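You operate a simulated robot arm through the tools that you are given. There is no shell and no other tool. Be economical: measure what you need, move in short steps, check, and stop when the job is done.

Carry out the task below with a simulated robot arm. There is one attempt and no reset: what you move stays moved.

TASK
Open the pull-out ledge.
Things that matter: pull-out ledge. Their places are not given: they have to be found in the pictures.

It is judged by the outcome, as a careful person would: the job done as asked, and still so three seconds after it is handed in. It fails if anything else is knocked over, pushed out of place, dropped, spilled or broken.

THE ROBOT
A 6-joint arm with a two-finger parallel gripper, fixed in place. Base frame: the origin is at the foot of the arm, x ahead of it, y to its left, z up. Lengths are in mm, angles in degrees, forces in N, time in s.
With the tool pointing down near the work surface it reaches from about 240 to 660 mm from the base axis. Its first joint turns from -66.0 to 66.0 degrees. Payload 2.9 kg.
Tool frame: the origin (TCP) lies between the finger pads and is the grasp point; the fingertips stand 30 mm ahead of it; z points along the fingers, y is the line along which they close. The gripper opens to 110 mm. The fingers are 20 mm wide and 10 mm thick; the gripper's body (48 by 112 mm) begins 55 mm behind the TCP.
Orientation is told as [roll, pitch, yaw] about the base's x, y, z axes, in that order, counted from this pose: with the fingers straight down and closing along the base's y, the tool's x points along the base's -x, its y along +y and its z along -z.

THE INTERFACE
- The arm moves only by the tool drive_tool. Its argument "rows" is one flat list of numbers, 7 for each row, row after row: the turn, a rotation vector about the tool's x, y, z in degrees, then the shift along the tool's x, y, z in mm, then the opening, from 0 (shut) to 1 (fully open). In form: [ax, ay, az, dx, dy, dz, claw, ax, ay, az, dx, dy, dz, claw, ...]. A call has 1 to 10 rows; each row shifts and turns the commanded pose from where the row before left it, along the tool's axes as they then stand. A row lasts 0.2 s, in which the tool goes at most 50 mm and 8.6 degrees; a call with a longer step from one row to the next is refused whole, and so is a gripper value outside its range. A pose out of reach is approached as far as the arm can. The call stops where the force on the tool passes 40 N (or 10 N more than at its start, if that is more) or the arm is blocked; 0.2 s more then pass. The fingers move at their own pace (about 108 mm/s each) and stop on an object; they squeeze with about 36 N. The grip force told is the motor's: it shows also when the fingers shut on nothing. Time passes only in rows, and 0.2 s behind the last, so rows that do not move let the fingers close. It gives the time, the measured TCP pose, the force on the tool (base axes), the opening and the grip force at its end, in the units of the frame above (readings bear some noise), and new pictures: "show" is both (left out), scene, wrist or none.
- Cameras (640 x 400 px; columns grow to the right, rows downward): "scene" is fixed at [48.9, 420.4, 1375.5]; the picture's right is [-0.94, -0.34, 0.00], its down [-0.22, 0.61, -0.76] and it looks along [0.26, -0.71, -0.65] (base axes); focal length 336 px, centre (320, 200). "wrist" rides on the gripper at [-36, 0, -57] in the tool frame; the picture's right is [0.00, -1.00, 0.00], its down [0.97, 0.00, -0.24] and it looks along [0.24, 0.00, 0.97] (tool axes); focal length 218 px, centre (320, 200).
- point_at(camera, pixels): for up to 12 pixels [column, row] of the newest picture of that camera ("zoom" is the newest enlarged one), the place [x, y, z] in the base frame of the surface seen there, good to about 2 mm. No time passes.
- enlarge(camera, box): a new picture of the part [left, top, right, bottom] of that camera's present view, enlarged. No time passes.
- close_job(): hands the job in; it is judged then, once.

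Work in short steps. Measure before you move; look again where a grasp or a placing could have gone wrong, and mend it. You have 60 turns and 100 pictures in all, the two below and enlarged ones among them. Open the gripper and draw the arm clear of the work before you hand the job in, unless the task says otherwise; then end with one line.

The tools are called by a JSON object that holds its "method" and its "body". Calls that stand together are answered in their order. drive_tool: Moves the arm, as the interface text tells. Its arguments: {"type":"object","properties":{"rows":{"type":"array","items":{"type":"number"}},"show":{"type":"string","enum":["both","scene","wrist","none"]}},"required":["rows"]} The other tools are called the same way: point_at (camera, pixels) gives the place of the surface under pixels of a picture; enlarge (camera, box) takes an enlarged picture of a part of a camera's view; close_job () hands the job in.

At the start:

```text
clock: 0.0
position: [272.0, -269.9, 975.1]
tool_rot: [-0.1, 0.0, 0.1]
force: [-0.4, -0.9, -0.8]
finger_gap: 110.2
grasp_force: 0.1
```

scene: 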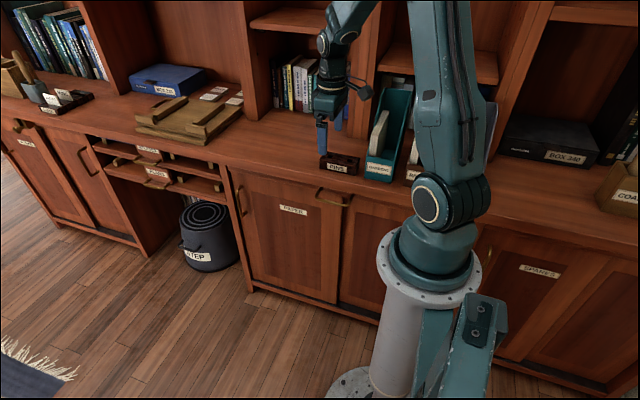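
wrist: 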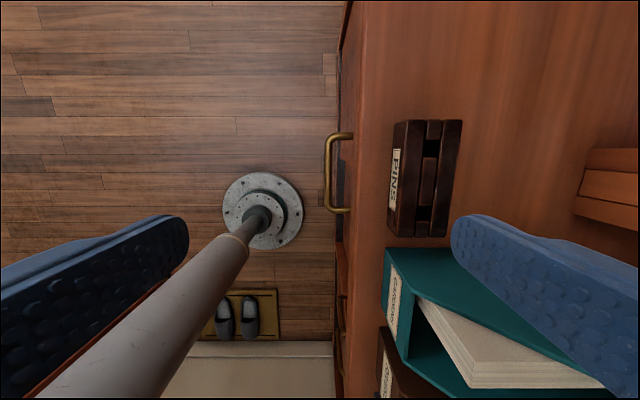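

The scene picture shows drawers/ledges around (150,165) under the desk top; I enlarge that area to find the pull-out ledge.

{"method": "enlarge", "body": {"camera": "scene", "box": [80, 80, 260, 220]}}

{"method": "enlarge", "body": {"camera": "scene", "box": [220, 120, 420, 260]}}

```text
2.86 times, centred on (170, 150) of scene
```

zoom: 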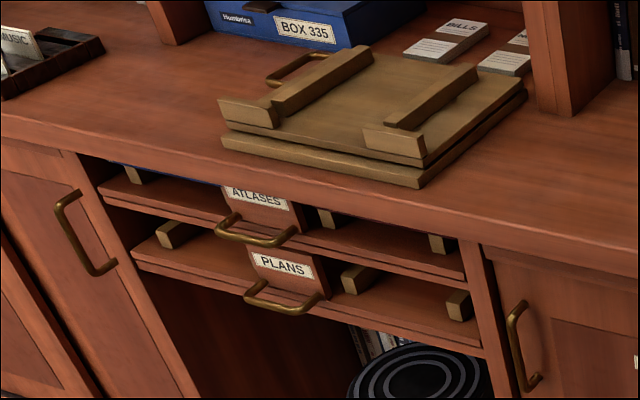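

```text
2.86 times, centred on (320, 190) of scene
```

zoom: 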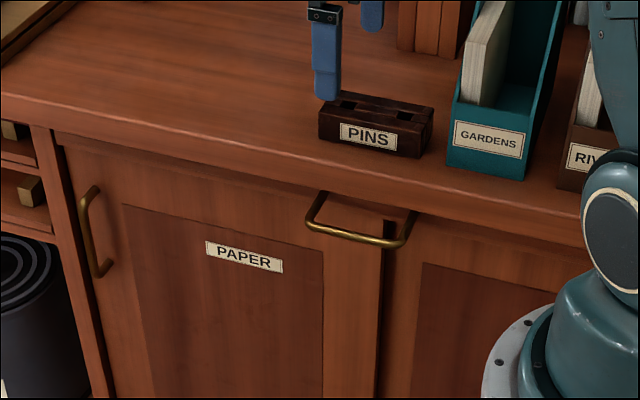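

The horizontal handle at (333,200) sits right under the worktop across a door joint, a pull-out-ledge candidate; ATLASES/PLANS trays are others. I measure both.

{"method": "point_at", "body": {"camera": "scene", "pixels": [[317, 197], [333, 204], [347, 205], [322, 188], [340, 192], [280, 200], [340, 180], [155, 173], [170, 185], [145, 160], [293, 210], [356, 199]]}}

{"method": "enlarge", "body": {"camera": "scene", "box": [300, 165, 380, 225]}}

{"method": "enlarge", "body": {"camera": "wrist", "box": [290, 100, 410, 240]}}

{"method": "point_at", "body": {"camera": "wrist", "pixels": [[327, 170], [330, 137], [330, 209], [345, 170], [400, 170], [345, 134], [347, 208], [339, 170]]}}

```text
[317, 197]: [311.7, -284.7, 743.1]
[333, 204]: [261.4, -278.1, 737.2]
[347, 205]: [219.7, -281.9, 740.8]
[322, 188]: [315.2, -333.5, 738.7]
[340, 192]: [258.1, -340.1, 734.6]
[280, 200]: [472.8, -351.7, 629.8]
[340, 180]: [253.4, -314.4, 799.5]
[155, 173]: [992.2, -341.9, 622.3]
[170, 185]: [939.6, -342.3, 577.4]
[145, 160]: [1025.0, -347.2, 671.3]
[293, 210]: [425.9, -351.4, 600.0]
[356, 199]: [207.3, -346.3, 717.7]
```

```text
6.67 times, centred on (340, 195) of scene
```

zoom: 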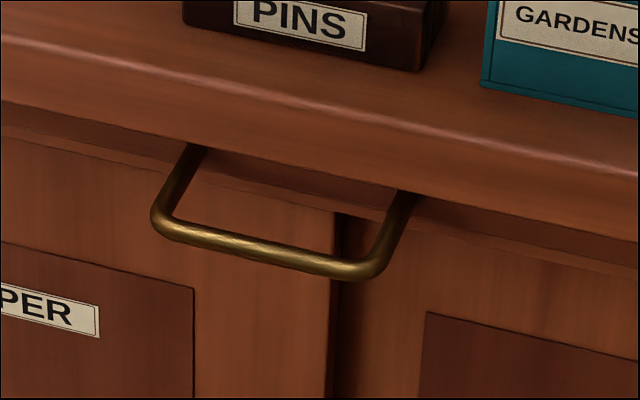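

```text
2.86 times, centred on (350, 170) of wrist
```

zoom: 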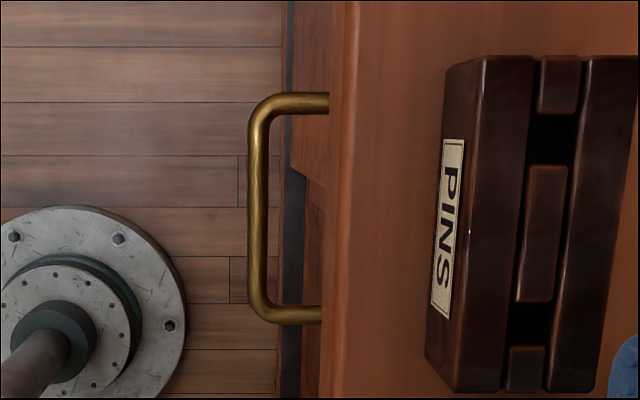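

```text
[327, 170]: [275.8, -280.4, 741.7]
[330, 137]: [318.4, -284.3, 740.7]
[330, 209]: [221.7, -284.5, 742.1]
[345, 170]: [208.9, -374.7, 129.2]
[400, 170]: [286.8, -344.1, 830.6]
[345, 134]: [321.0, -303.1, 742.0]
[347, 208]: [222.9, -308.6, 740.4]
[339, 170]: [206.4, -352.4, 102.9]
```

{"method": "point_at", "body": {"camera": "zoom", "pixels": [[310, 75], [310, 120], [200, 140], [340, 170], [300, 160], [420, 205]]}}

{"method": "point_at", "body": {"camera": "scene", "pixels": [[333, 179], [333, 185], [333, 189], [338, 173], [338, 163], [300, 180], [332, 195], [325, 184], [334, 197], [355, 177], [300, 186], [370, 201]]}}

```text
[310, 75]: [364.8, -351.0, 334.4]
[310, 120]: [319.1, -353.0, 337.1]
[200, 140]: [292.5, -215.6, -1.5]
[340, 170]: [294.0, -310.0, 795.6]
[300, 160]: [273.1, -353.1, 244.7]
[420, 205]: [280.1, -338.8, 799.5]
```

```text
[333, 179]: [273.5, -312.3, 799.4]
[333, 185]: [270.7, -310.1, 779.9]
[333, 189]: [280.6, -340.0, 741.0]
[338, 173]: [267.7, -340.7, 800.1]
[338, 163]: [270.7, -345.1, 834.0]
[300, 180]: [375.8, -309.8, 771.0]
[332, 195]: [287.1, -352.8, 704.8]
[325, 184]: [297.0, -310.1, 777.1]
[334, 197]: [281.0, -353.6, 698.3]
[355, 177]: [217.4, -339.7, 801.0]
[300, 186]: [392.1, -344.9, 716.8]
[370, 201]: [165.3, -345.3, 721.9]
```

Bar: x 220–318, y≈-284, z≈738; the worktop's front edge is at y=-310, z up to 800. I'll tilt the tool 25° towards the cabinet and pre-position about 160 mm back along the approach line with a narrow opening.

{"method": "drive_tool", "body": {"rows": [0, 0, 0, 1, 18, 31, 0.27, 0, 0, 0, 1, 18, 31, 0.27, 0, 0, 0, 0, 17, 31, 0.27, 8.33, 0, 0, 0, 0, 0, 0.27, 8.33, 0, 0, 0, 0, 0, 0.27, 8.34, 0, 0, 0, 0, 0, 0.27, 0, 0, 0, 0, 0, 0, 0.27]}}

```text
clock: 1.6
position: [269.0, -218.4, 880.6]
tool_rot: [-25.1, 0.0, 0.0]
force: [-0.8, 0.9, -0.5]
finger_gap: 29.8
grasp_force: 0.2
```

scene: 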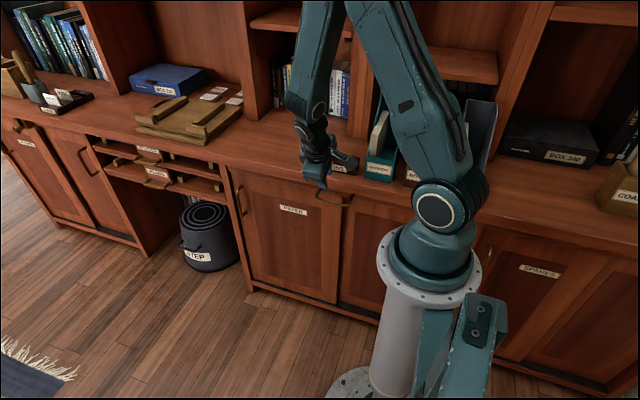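
wrist: 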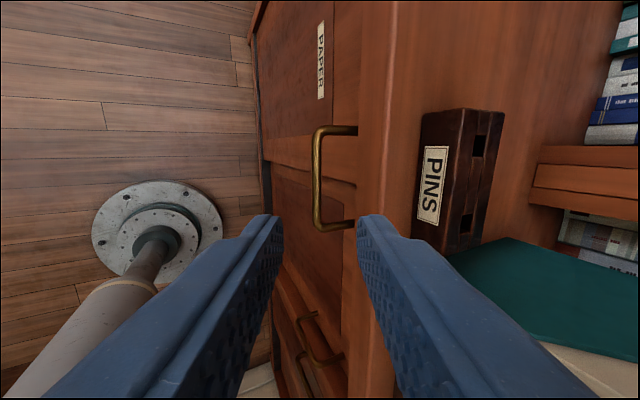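

The bar (column 316) is lined up between the fingers. I advance 100 mm along the tool and look.

{"method": "drive_tool", "body": {"rows": [0, 0, 0, 0, 0, 35, 0.27, 0, 0, 0, 0, 0, 35, 0.27, 0, 0, 0, 0, 0, 30, 0.27, 0, 0, 0, 0, 0, 0, 0.27], "show": "wrist"}}

{"method": "point_at", "body": {"camera": "wrist", "pixels": [[316, 160], [315, 120], [320, 180]]}}

```text
clock: 2.6
position: [267.3, -263.3, 788.7]
tool_rot: [-25.0, 0.0, 0.1]
force: [-0.3, -0.3, -0.4]
finger_gap: 29.3
grasp_force: 0.1
```

wrist: 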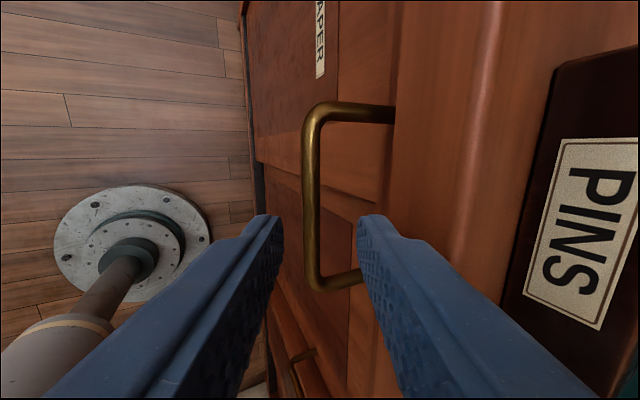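

```text
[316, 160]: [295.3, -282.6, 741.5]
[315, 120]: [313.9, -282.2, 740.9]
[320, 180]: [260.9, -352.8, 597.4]
```

The bar sits about 3 mm to the outer side of centre; I correct by 2 mm and advance 43 mm so that the bar is ~12 mm beyond the TCP.

{"method": "drive_tool", "body": {"rows": [0, 0, 0, 0, 2, 15, 0.27, 0, 0, 0, 0, 0, 15, 0.27, 0, 0, 0, 0, 0, 13, 0.27, 0, 0, 0, 0, 0, 0, 0.27]}}

```text
clock: 3.6
position: [266.8, -277.0, 750.6]
tool_rot: [-25.0, 0.1, 0.0]
force: [0.5, 0.3, -0.3]
finger_gap: 29.9
grasp_force: 0.0
```

scene: 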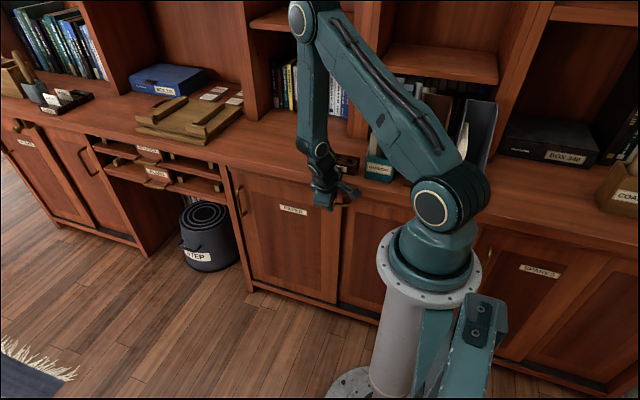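
wrist: 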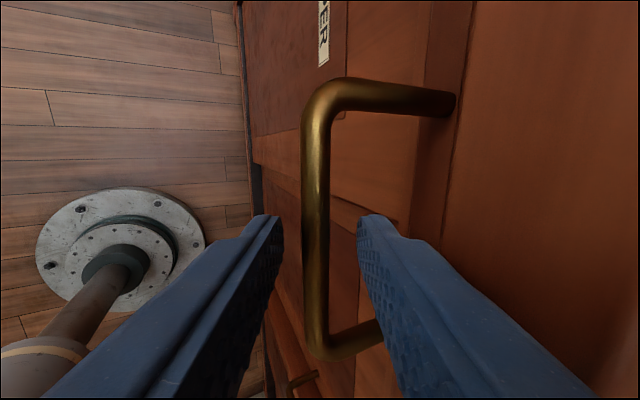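

The bar is between the fingers; I close on it.

{"method": "drive_tool", "body": {"rows": [0, 0, 0, 0, 0, 0, 0, 0, 0, 0, 0, 0, 0, 0, 0, 0, 0, 0, 0, 0, 0], "show": "wrist"}}

```text
clock: 4.4
position: [267.7, -275.6, 750.1]
tool_rot: [-24.8, 0.0, 0.0]
force: [2.8, 10.0, -14.9]
finger_gap: 9.4
grasp_force: 44.9
```

wrist: 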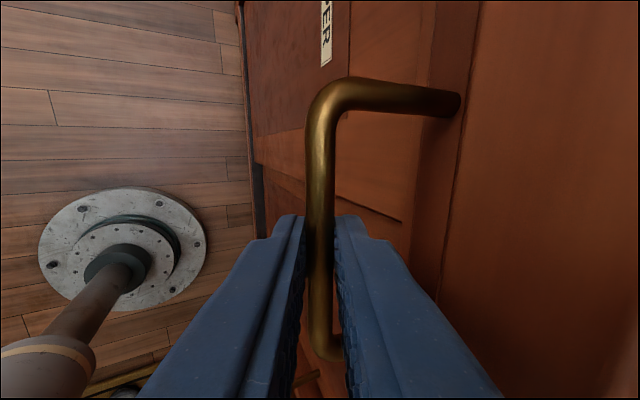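

Gripped (gap 9.4 mm). I pull 60 mm along base +y.

{"method": "drive_tool", "body": {"rows": [0, 0, 0, 0, 9.1, -4.2, 0, 0, 0, 0, 0, 9.1, -4.2, 0, 0, 0, 0, 0, 9.1, -4.2, 0, 0, 0, 0, 0, 9.1, -4.2, 0, 0, 0, 0, 0, 9.1, -4.2, 0, 0, 0, 0, 0, 9.1, -4.2, 0]}}

```text
clock: 5.8
position: [267.3, -215.6, 751.1]
tool_rot: [-24.9, 0.1, 0.0]
force: [-10.5, 0.0, -30.6]
finger_gap: 9.7
grasp_force: 45.1
```

scene: 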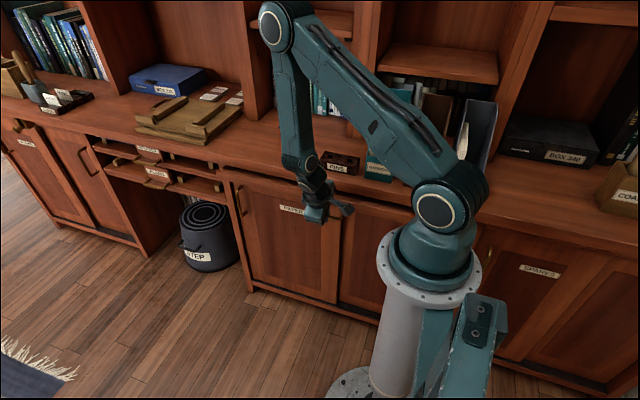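
wrist: 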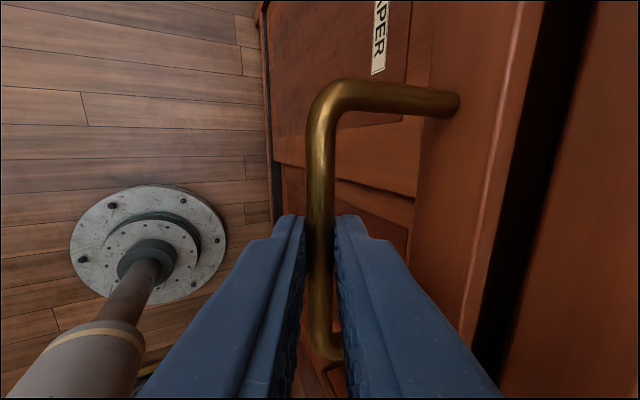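

The ledge is sliding out. Vertical force is -30 N, so I lower the command 1.5 mm and continue pulling.

{"method": "drive_tool", "body": {"rows": [0, 0, 0, 0.5, 0.6, 1.4, 0, 0, 0, 0, 0, 9.1, -4.2, 0, 0, 0, 0, 0, 9.1, -4.2, 0, 0, 0, 0, 0, 9.1, -4.2, 0, 0, 0, 0, 0, 9.1, -4.2, 0, 0, 0, 0, 0, 9.1, -4.2, 0, 0, 0, 0, 0, 9.1, -4.2, 0]}}

```text
clock: 7.4
position: [268.0, -155.4, 750.4]
tool_rot: [-24.8, 0.2, -0.1]
force: [-14.9, 0.5, 16.5]
finger_gap: 9.7
grasp_force: 44.9
```

scene: 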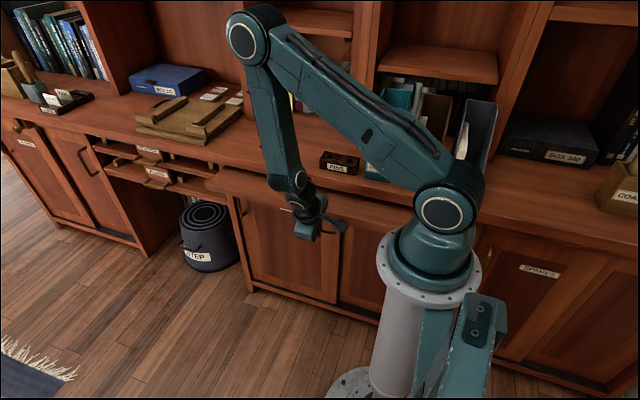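
wrist: 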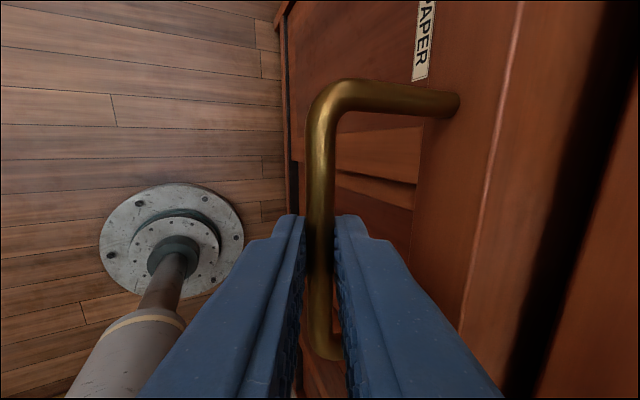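

Now 120 mm out with low pull force. I continue another 60 mm with small corrections.

{"method": "drive_tool", "body": {"rows": [0, 0, 0, 0.7, -0.2, -0.6, 0, 0, 0, 0, 0, 9.1, -4.2, 0, 0, 0, 0, 0, 9.1, -4.2, 0, 0, 0, 0, 0, 9.1, -4.2, 0, 0, 0, 0, 0, 9.1, -4.2, 0, 0, 0, 0, 0, 9.1, -4.2, 0, 0, 0, 0, 0, 9.1, -4.2, 0]}}

```text
clock: 9.0
position: [268.2, -101.0, 749.8]
tool_rot: [-25.3, 0.0, 0.0]
force: [-3.8, 2.8, 4.2]
finger_gap: 9.4
grasp_force: 44.3
stopped in row 7: the force on the tool passed its limit (the readings are from after the stop); the commanded pose is now the measured one
```

scene: 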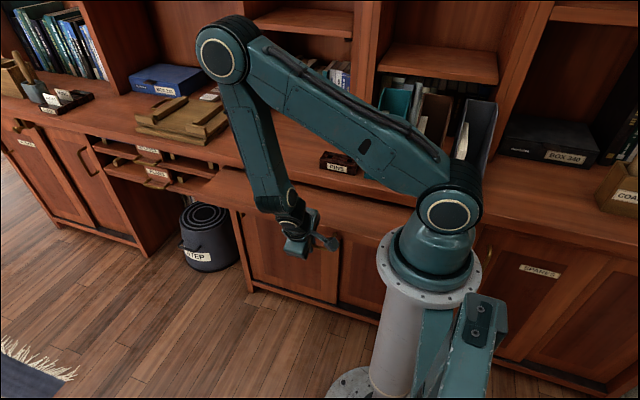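
wrist: 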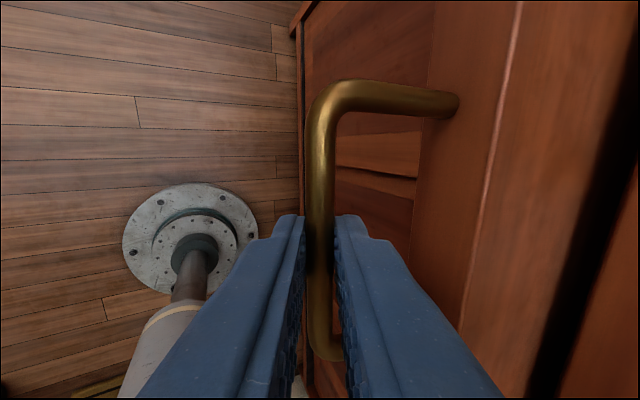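

It stopped at ~175 mm: either the end stop or a transient. I pull gently once more to find out.

{"method": "drive_tool", "body": {"rows": [0, 0, 0, 0, 3.6, -1.7, 0, 0, 0, 0, 0, 3.6, -1.7, 0, 0, 0, 0, 0, 3.6, -1.7, 0, 0, 0, 0, 0, 3.6, -1.7, 0], "show": "none"}}

{"method": "enlarge", "body": {"camera": "scene", "box": [190, 140, 430, 290]}}

```text
clock: 10.0
position: [268.7, -85.6, 749.2]
tool_rot: [-25.1, 0.2, 0.0]
force: [-3.3, -2.6, -27.1]
finger_gap: 9.4
grasp_force: 44.8
```

```text
2.67 times, centred on (310, 215) of scene
```

zoom: 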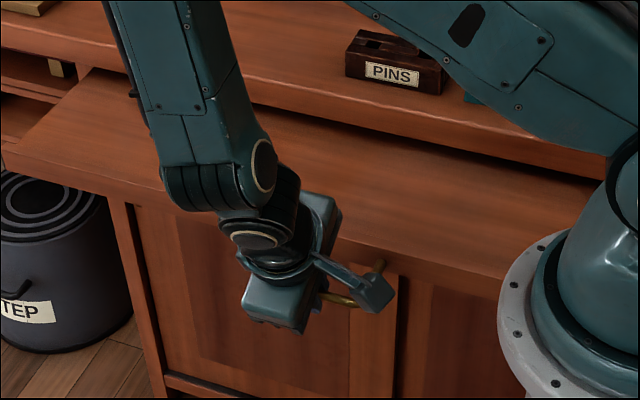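

It moved on (−86 now), so it wasn't the end stop. I check the ledge's extents and column clearance.

{"method": "point_at", "body": {"camera": "zoom", "pixels": [[10, 160], [10, 145], [60, 80], [480, 280], [510, 265], [500, 285], [540, 240], [350, 230], [420, 255], [590, 190]]}}

```text
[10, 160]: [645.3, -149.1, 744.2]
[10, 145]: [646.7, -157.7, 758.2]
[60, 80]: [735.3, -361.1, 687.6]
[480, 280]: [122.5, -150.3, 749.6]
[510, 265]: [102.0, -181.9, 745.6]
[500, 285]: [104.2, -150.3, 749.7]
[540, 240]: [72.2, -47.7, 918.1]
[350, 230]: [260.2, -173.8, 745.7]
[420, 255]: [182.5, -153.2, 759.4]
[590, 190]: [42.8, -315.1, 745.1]
```

{"method": "point_at", "body": {"camera": "zoom", "pixels": [[505, 310], [500, 330], [515, 365], [520, 260], [508, 285], [530, 250], [560, 340], [520, 395], [545, 235], [504, 298]]}}

{"method": "enlarge", "body": {"camera": "scene", "box": [360, 150, 560, 290]}}

```text
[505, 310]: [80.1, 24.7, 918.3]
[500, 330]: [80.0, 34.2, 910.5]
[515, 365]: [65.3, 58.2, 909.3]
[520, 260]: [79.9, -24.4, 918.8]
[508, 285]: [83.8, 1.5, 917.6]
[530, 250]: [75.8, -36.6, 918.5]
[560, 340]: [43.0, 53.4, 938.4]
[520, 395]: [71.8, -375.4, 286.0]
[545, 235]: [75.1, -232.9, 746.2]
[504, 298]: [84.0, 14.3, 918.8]
```

```text
2.86 times, centred on (460, 220) of scene
```

zoom: 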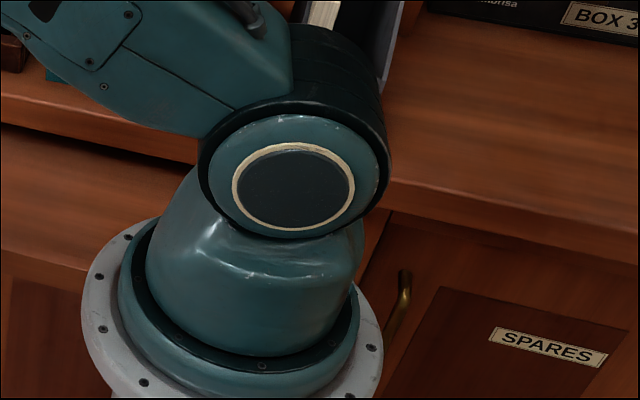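

The column shaft is ~60 mm in radius at ledge height and the ledge front is at y≈-150, so there is room. I pull further gently.

{"method": "drive_tool", "body": {"rows": [0, 0, 0, 0.2, 0.4, 0.8, 0, 0, 0, 0, 0, 4.5, -2.1, 0, 0, 0, 0, 0, 4.5, -2.1, 0, 0, 0, 0, 0, 4.5, -2.1, 0, 0, 0, 0, 0, 4.5, -2.1, 0, 0, 0, 0, 0, 4.5, -2.1, 0], "show": "scene"}}

```text
clock: 11.4
position: [267.2, -62.6, 750.6]
tool_rot: [-25.7, -0.1, 0.1]
force: [2.9, -1.8, 37.4]
finger_gap: 9.6
grasp_force: 45.3
```

scene: 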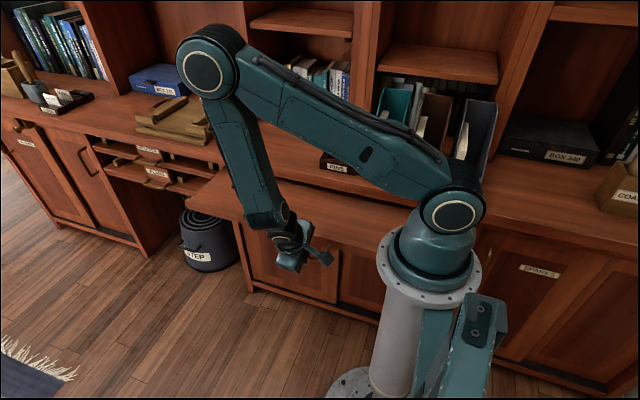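

Still sliding freely; now 213 mm. I relieve the vertical load (+37 N → raise ~1.2 mm) and continue.

{"method": "drive_tool", "body": {"rows": [0, 0, 0, 0, -0.5, -1.1, 0, 0, 0, 0, 0, 0, 0, 0, 0, 0, 0, 0, 4.5, -2.1, 0, 0, 0, 0, 0, 4.5, -2.1, 0, 0, 0, 0, 0, 4.5, -2.1, 0, 0, 0, 0, 0, 4.5, -2.1, 0], "show": "scene"}}

{"method": "enlarge", "body": {"camera": "scene", "box": [190, 140, 430, 290]}}

```text
clock: 12.8
position: [267.4, -40.5, 750.1]
tool_rot: [-25.4, 0.2, 0.0]
force: [-0.6, -2.8, 22.2]
finger_gap: 9.7
grasp_force: 45.0
```

scene: 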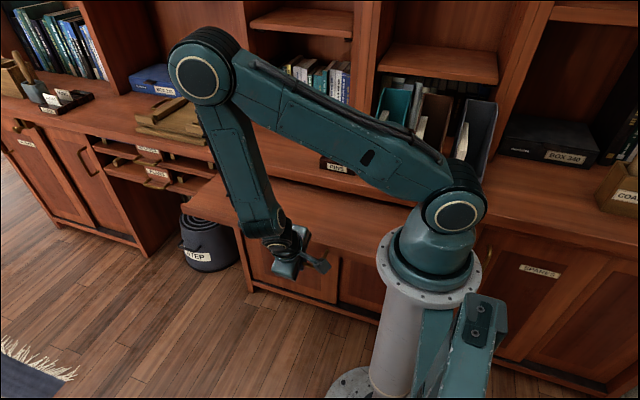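

```text
2.67 times, centred on (310, 215) of scene
```

zoom: 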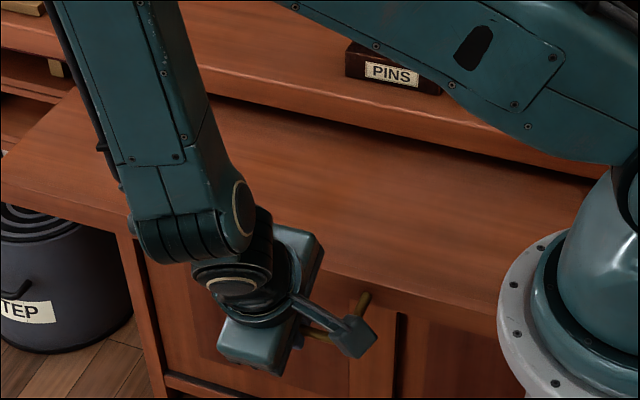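

Still sliding at ~235 mm. Ledge front is now near y=-105, so I measure the remaining clearance to the column shaft.

{"method": "point_at", "body": {"camera": "scene", "pixels": [[388, 310], [390, 300], [395, 320], [383, 300], [382, 320], [374, 240], [374, 250], [380, 232], [470, 290], [480, 285], [465, 294]]}}

{"method": "enlarge", "body": {"camera": "scene", "box": [340, 220, 520, 350]}}

```text
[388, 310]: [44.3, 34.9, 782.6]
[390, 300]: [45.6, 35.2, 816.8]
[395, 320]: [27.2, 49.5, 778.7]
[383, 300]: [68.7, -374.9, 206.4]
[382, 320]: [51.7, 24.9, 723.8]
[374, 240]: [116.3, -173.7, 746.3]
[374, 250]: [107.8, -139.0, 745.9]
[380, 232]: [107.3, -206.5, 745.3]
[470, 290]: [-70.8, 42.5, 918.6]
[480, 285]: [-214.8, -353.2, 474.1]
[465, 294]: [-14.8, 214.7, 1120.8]
```

```text
3.08 times, centred on (430, 285) of scene
```

zoom: 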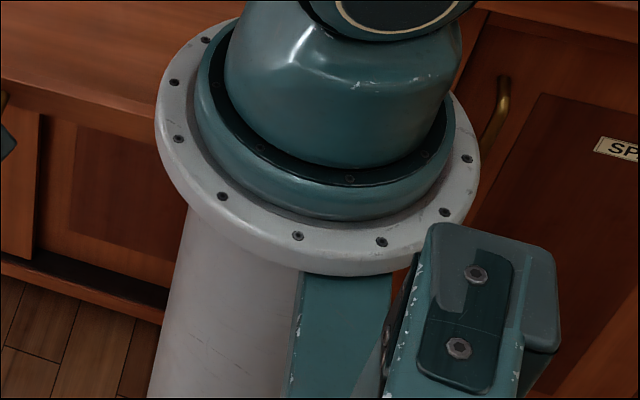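

The shaft's radius is ~57 mm, leaving ~45 mm. I go on in small steps, 24 mm.

{"method": "drive_tool", "body": {"rows": [0, 0, 0, 0, -0.3, -0.7, 0, 0, 0, 0, 0, 3.6, -1.7, 0, 0, 0, 0, 0, 3.6, -1.7, 0, 0, 0, 0, 0, 3.6, -1.7, 0, 0, 0, 0, 0, 3.6, -1.7, 0, 0, 0, 0, 0, 3.6, -1.7, 0, 0, 0, 0, 0, 3.6, -1.7, 0], "show": "scene"}}

```text
clock: 14.4
position: [268.3, -17.6, 751.0]
tool_rot: [-25.1, 0.2, 0.0]
force: [-8.3, -3.1, -32.0]
finger_gap: 9.6
grasp_force: 45.2
```

scene: 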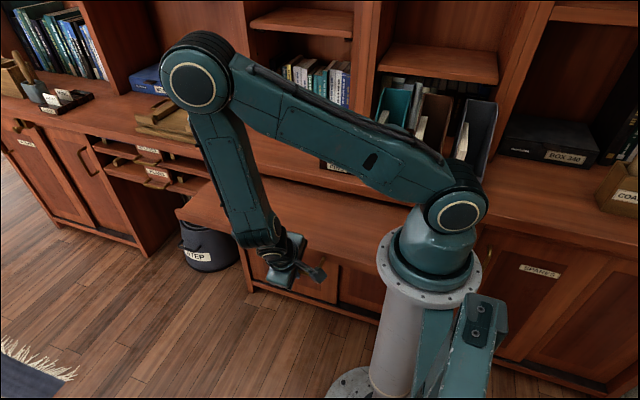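

{"method": "enlarge", "body": {"camera": "scene", "box": [170, 150, 430, 310]}}

{"method": "point_at", "body": {"camera": "scene", "pixels": [[178, 214], [200, 229], [340, 260], [350, 267], [360, 270], [340, 266], [360, 262]]}}

```text
2.46 times, centred on (300, 230) of scene
```

zoom: 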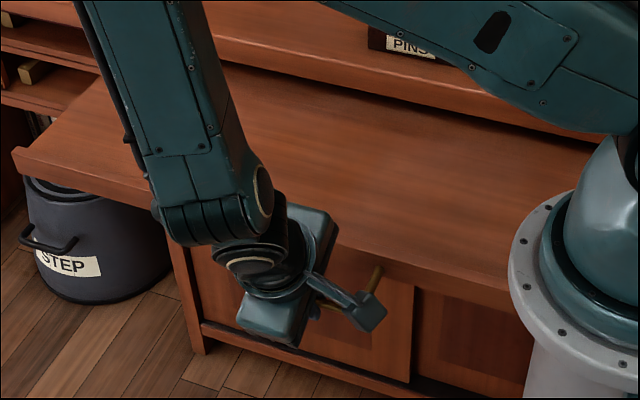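

```text
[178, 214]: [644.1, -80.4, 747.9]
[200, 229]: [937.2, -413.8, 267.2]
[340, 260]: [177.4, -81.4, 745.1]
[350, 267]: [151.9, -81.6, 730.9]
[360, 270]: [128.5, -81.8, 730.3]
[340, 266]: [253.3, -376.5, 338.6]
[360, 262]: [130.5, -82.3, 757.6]
```

Front face is at y≈-81 (260 mm out). I try another ~15 mm, staying clear of the column shaft at -58.

{"method": "drive_tool", "body": {"rows": [0, 0, 0, 0.2, 0.4, 0.8, 0, 0, 0, 0, 0, 2.7, -1.27, 0, 0, 0, 0, 0, 2.7, -1.27, 0, 0, 0, 0, 0, 2.7, -1.27, 0, 0, 0, 0, 0, 2.7, -1.27, 0, 0, 0, 0, 0, 2.7, -1.27, 0], "show": "scene"}}

{"method": "point_at", "body": {"camera": "scene", "pixels": [[350, 269], [345, 269], [362, 273], [179, 217]]}}

```text
clock: 15.8
position: [268.2, -1.0, 751.4]
tool_rot: [-25.1, 0.0, 0.0]
force: [-3.3, -1.8, -20.3]
finger_gap: 9.5
grasp_force: 45.1
```

scene: 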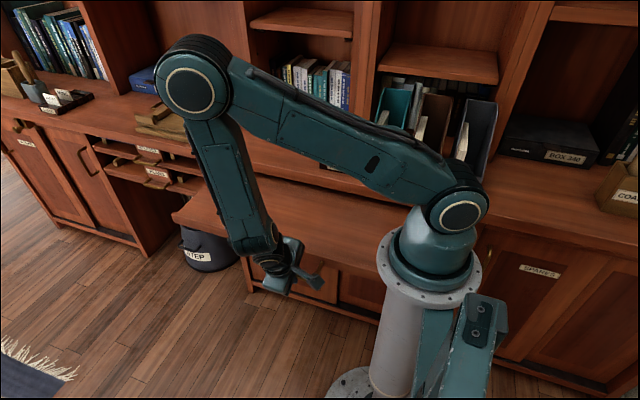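

```text
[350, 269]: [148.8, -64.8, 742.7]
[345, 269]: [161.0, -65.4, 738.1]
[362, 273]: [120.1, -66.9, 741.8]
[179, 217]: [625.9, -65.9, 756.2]
```

275 mm out, no stop yet. I look with the wrist camera to see whether the ledge's end reaches in front of the column.

{"method": "drive_tool", "body": {"rows": [0, 0, 0, 0, 0.2, 0.5, 0], "show": "wrist"}}

{"method": "point_at", "body": {"camera": "scene", "pixels": [[368, 274], [372, 274], [376, 276], [380, 277], [384, 280], [378, 283], [372, 279]]}}

{"method": "enlarge", "body": {"camera": "scene", "box": [340, 240, 420, 300]}}

```text
clock: 16.2
position: [267.7, -0.7, 751.2]
tool_rot: [-25.3, 0.0, 0.1]
force: [-0.4, 1.9, -5.7]
finger_gap: 9.9
grasp_force: 44.9
```

wrist: 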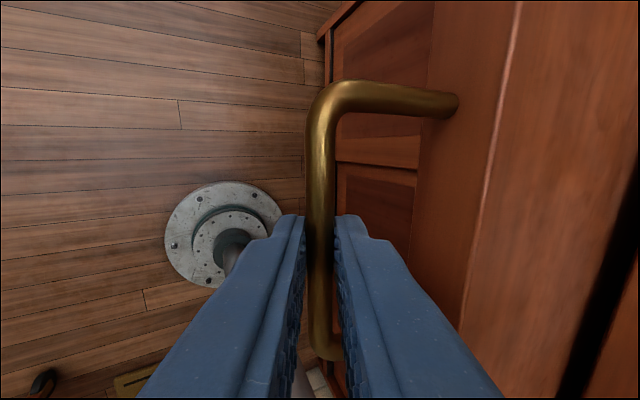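

```text
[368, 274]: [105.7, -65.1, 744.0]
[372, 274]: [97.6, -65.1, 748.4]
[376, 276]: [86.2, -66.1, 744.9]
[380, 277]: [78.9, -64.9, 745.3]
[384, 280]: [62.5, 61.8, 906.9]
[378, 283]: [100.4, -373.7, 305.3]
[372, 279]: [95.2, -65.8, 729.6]
```

```text
6.67 times, centred on (380, 270) of scene
```

zoom: 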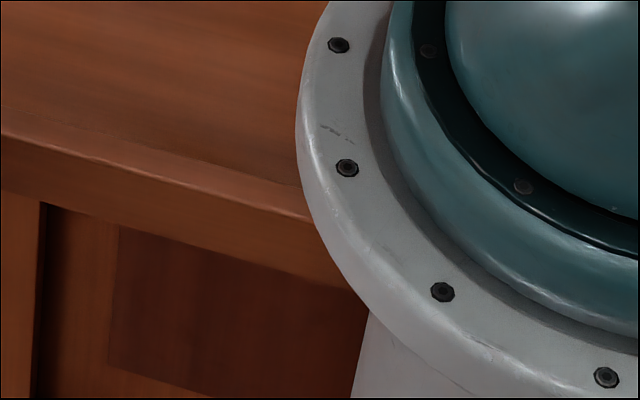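

About 7 mm remain before the column shaft (radius ~57). I pull a final 5 mm in small steps, watching the force.

{"method": "drive_tool", "body": {"rows": [0, 0, 0, 0, 1.4, -0.6, 0, 0, 0, 0, 0, 1.4, -0.6, 0, 0, 0, 0, 0, 1.4, -0.6, 0, 0, 0, 0, 0, 1.4, -0.6, 0, 0, 0, 0, 0, 0, 0, 0], "show": "scene"}}

{"method": "point_at", "body": {"camera": "scene", "pixels": [[368, 275], [372, 275], [376, 277], [350, 269]]}}

```text
clock: 17.4
position: [267.8, 2.7, 751.4]
tool_rot: [-25.4, 0.0, 0.1]
force: [-6.7, -3.0, 30.4]
finger_gap: 9.6
grasp_force: 45.4
```

scene: 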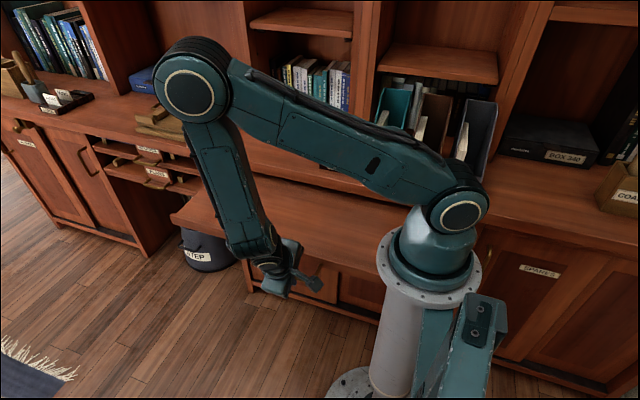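

```text
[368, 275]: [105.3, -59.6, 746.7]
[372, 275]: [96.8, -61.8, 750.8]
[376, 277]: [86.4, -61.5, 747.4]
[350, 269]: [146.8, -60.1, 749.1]
```

Ledge is ~280 mm out, just short of the robot column; that's as open as it can go here. I release and withdraw along the tool axis.

{"method": "drive_tool", "body": {"rows": [0, 0, 0, 0, -0.4, -0.8, 0, 0, 0, 0, 0, 0, 0, 0.27, 0, 0, 0, 0, 0, 0, 0.27, 0, 0, 0, 0, 0, -10, 0.27, 0, 0, 0, 0, 0, -25, 0.27, 0, 0, 0, 0, 0, -35, 0.27, 0, 0, 0, 0, 0, -40, 0.27]}}

```text
clock: 19.0
position: [267.9, 50.4, 850.6]
tool_rot: [-25.4, 0.0, 0.1]
force: [0.1, 0.1, 0.9]
finger_gap: 29.5
grasp_force: 0.2
```

scene: 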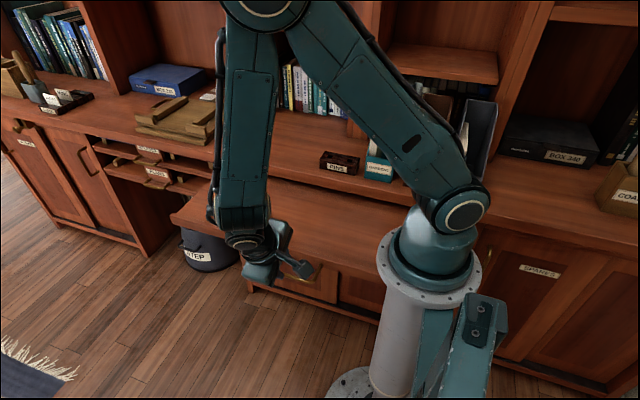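
wrist: 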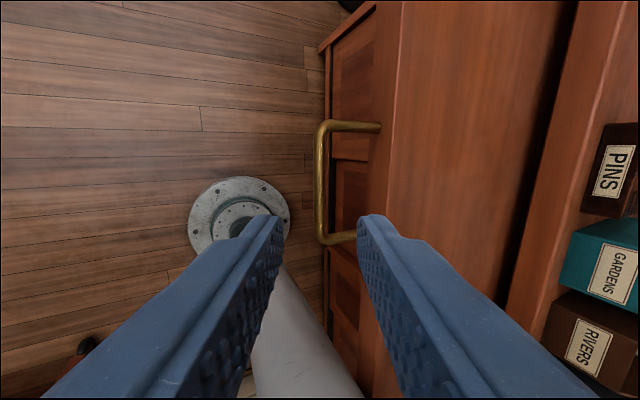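

The handle is free and the ledge stays out. I rise a bit more and open the gripper fully, then check that the ledge is still in place.

{"method": "drive_tool", "body": {"rows": [0, 0, 0, 0, 0, -40, 0.5, 0, 0, 0, 0, 0, -40, 1, 0, 0, 0, 0, 0, 0, 1, 0, 0, 0, 0, 0, 0, 1], "show": "scene"}}

{"method": "point_at", "body": {"camera": "scene", "pixels": [[368, 275], [350, 269], [340, 266]]}}

```text
clock: 20.0
position: [267.3, 85.9, 924.4]
tool_rot: [-25.2, 0.1, 0.0]
force: [-0.5, -0.1, 0.9]
finger_gap: 110.2
grasp_force: 0.0
```

scene: 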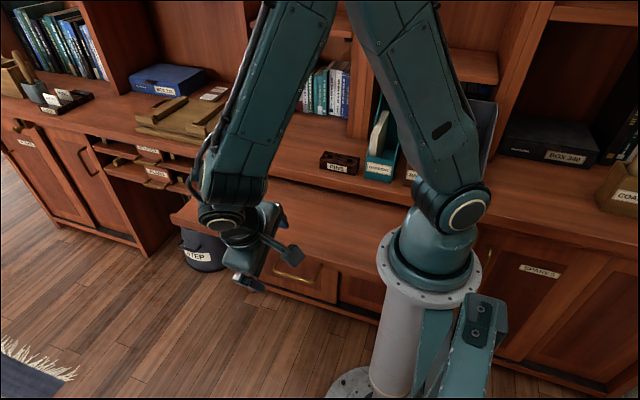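

```text
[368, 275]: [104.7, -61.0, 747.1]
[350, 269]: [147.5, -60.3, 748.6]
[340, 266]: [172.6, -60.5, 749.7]
```

The ledge front holds at y≈-60, the arm is clear, and nothing else in the picture has moved. I hand it in.

{"method": "close_job", "body": {}}

```text
The job is handed in.
```

I pulled the ledge out about 280 mm by its handle. It never reached an end stop: I stopped with its front a few millimetres short of the robot's column. The gripper is open, the arm is clear, and nothing else appears to have moved.
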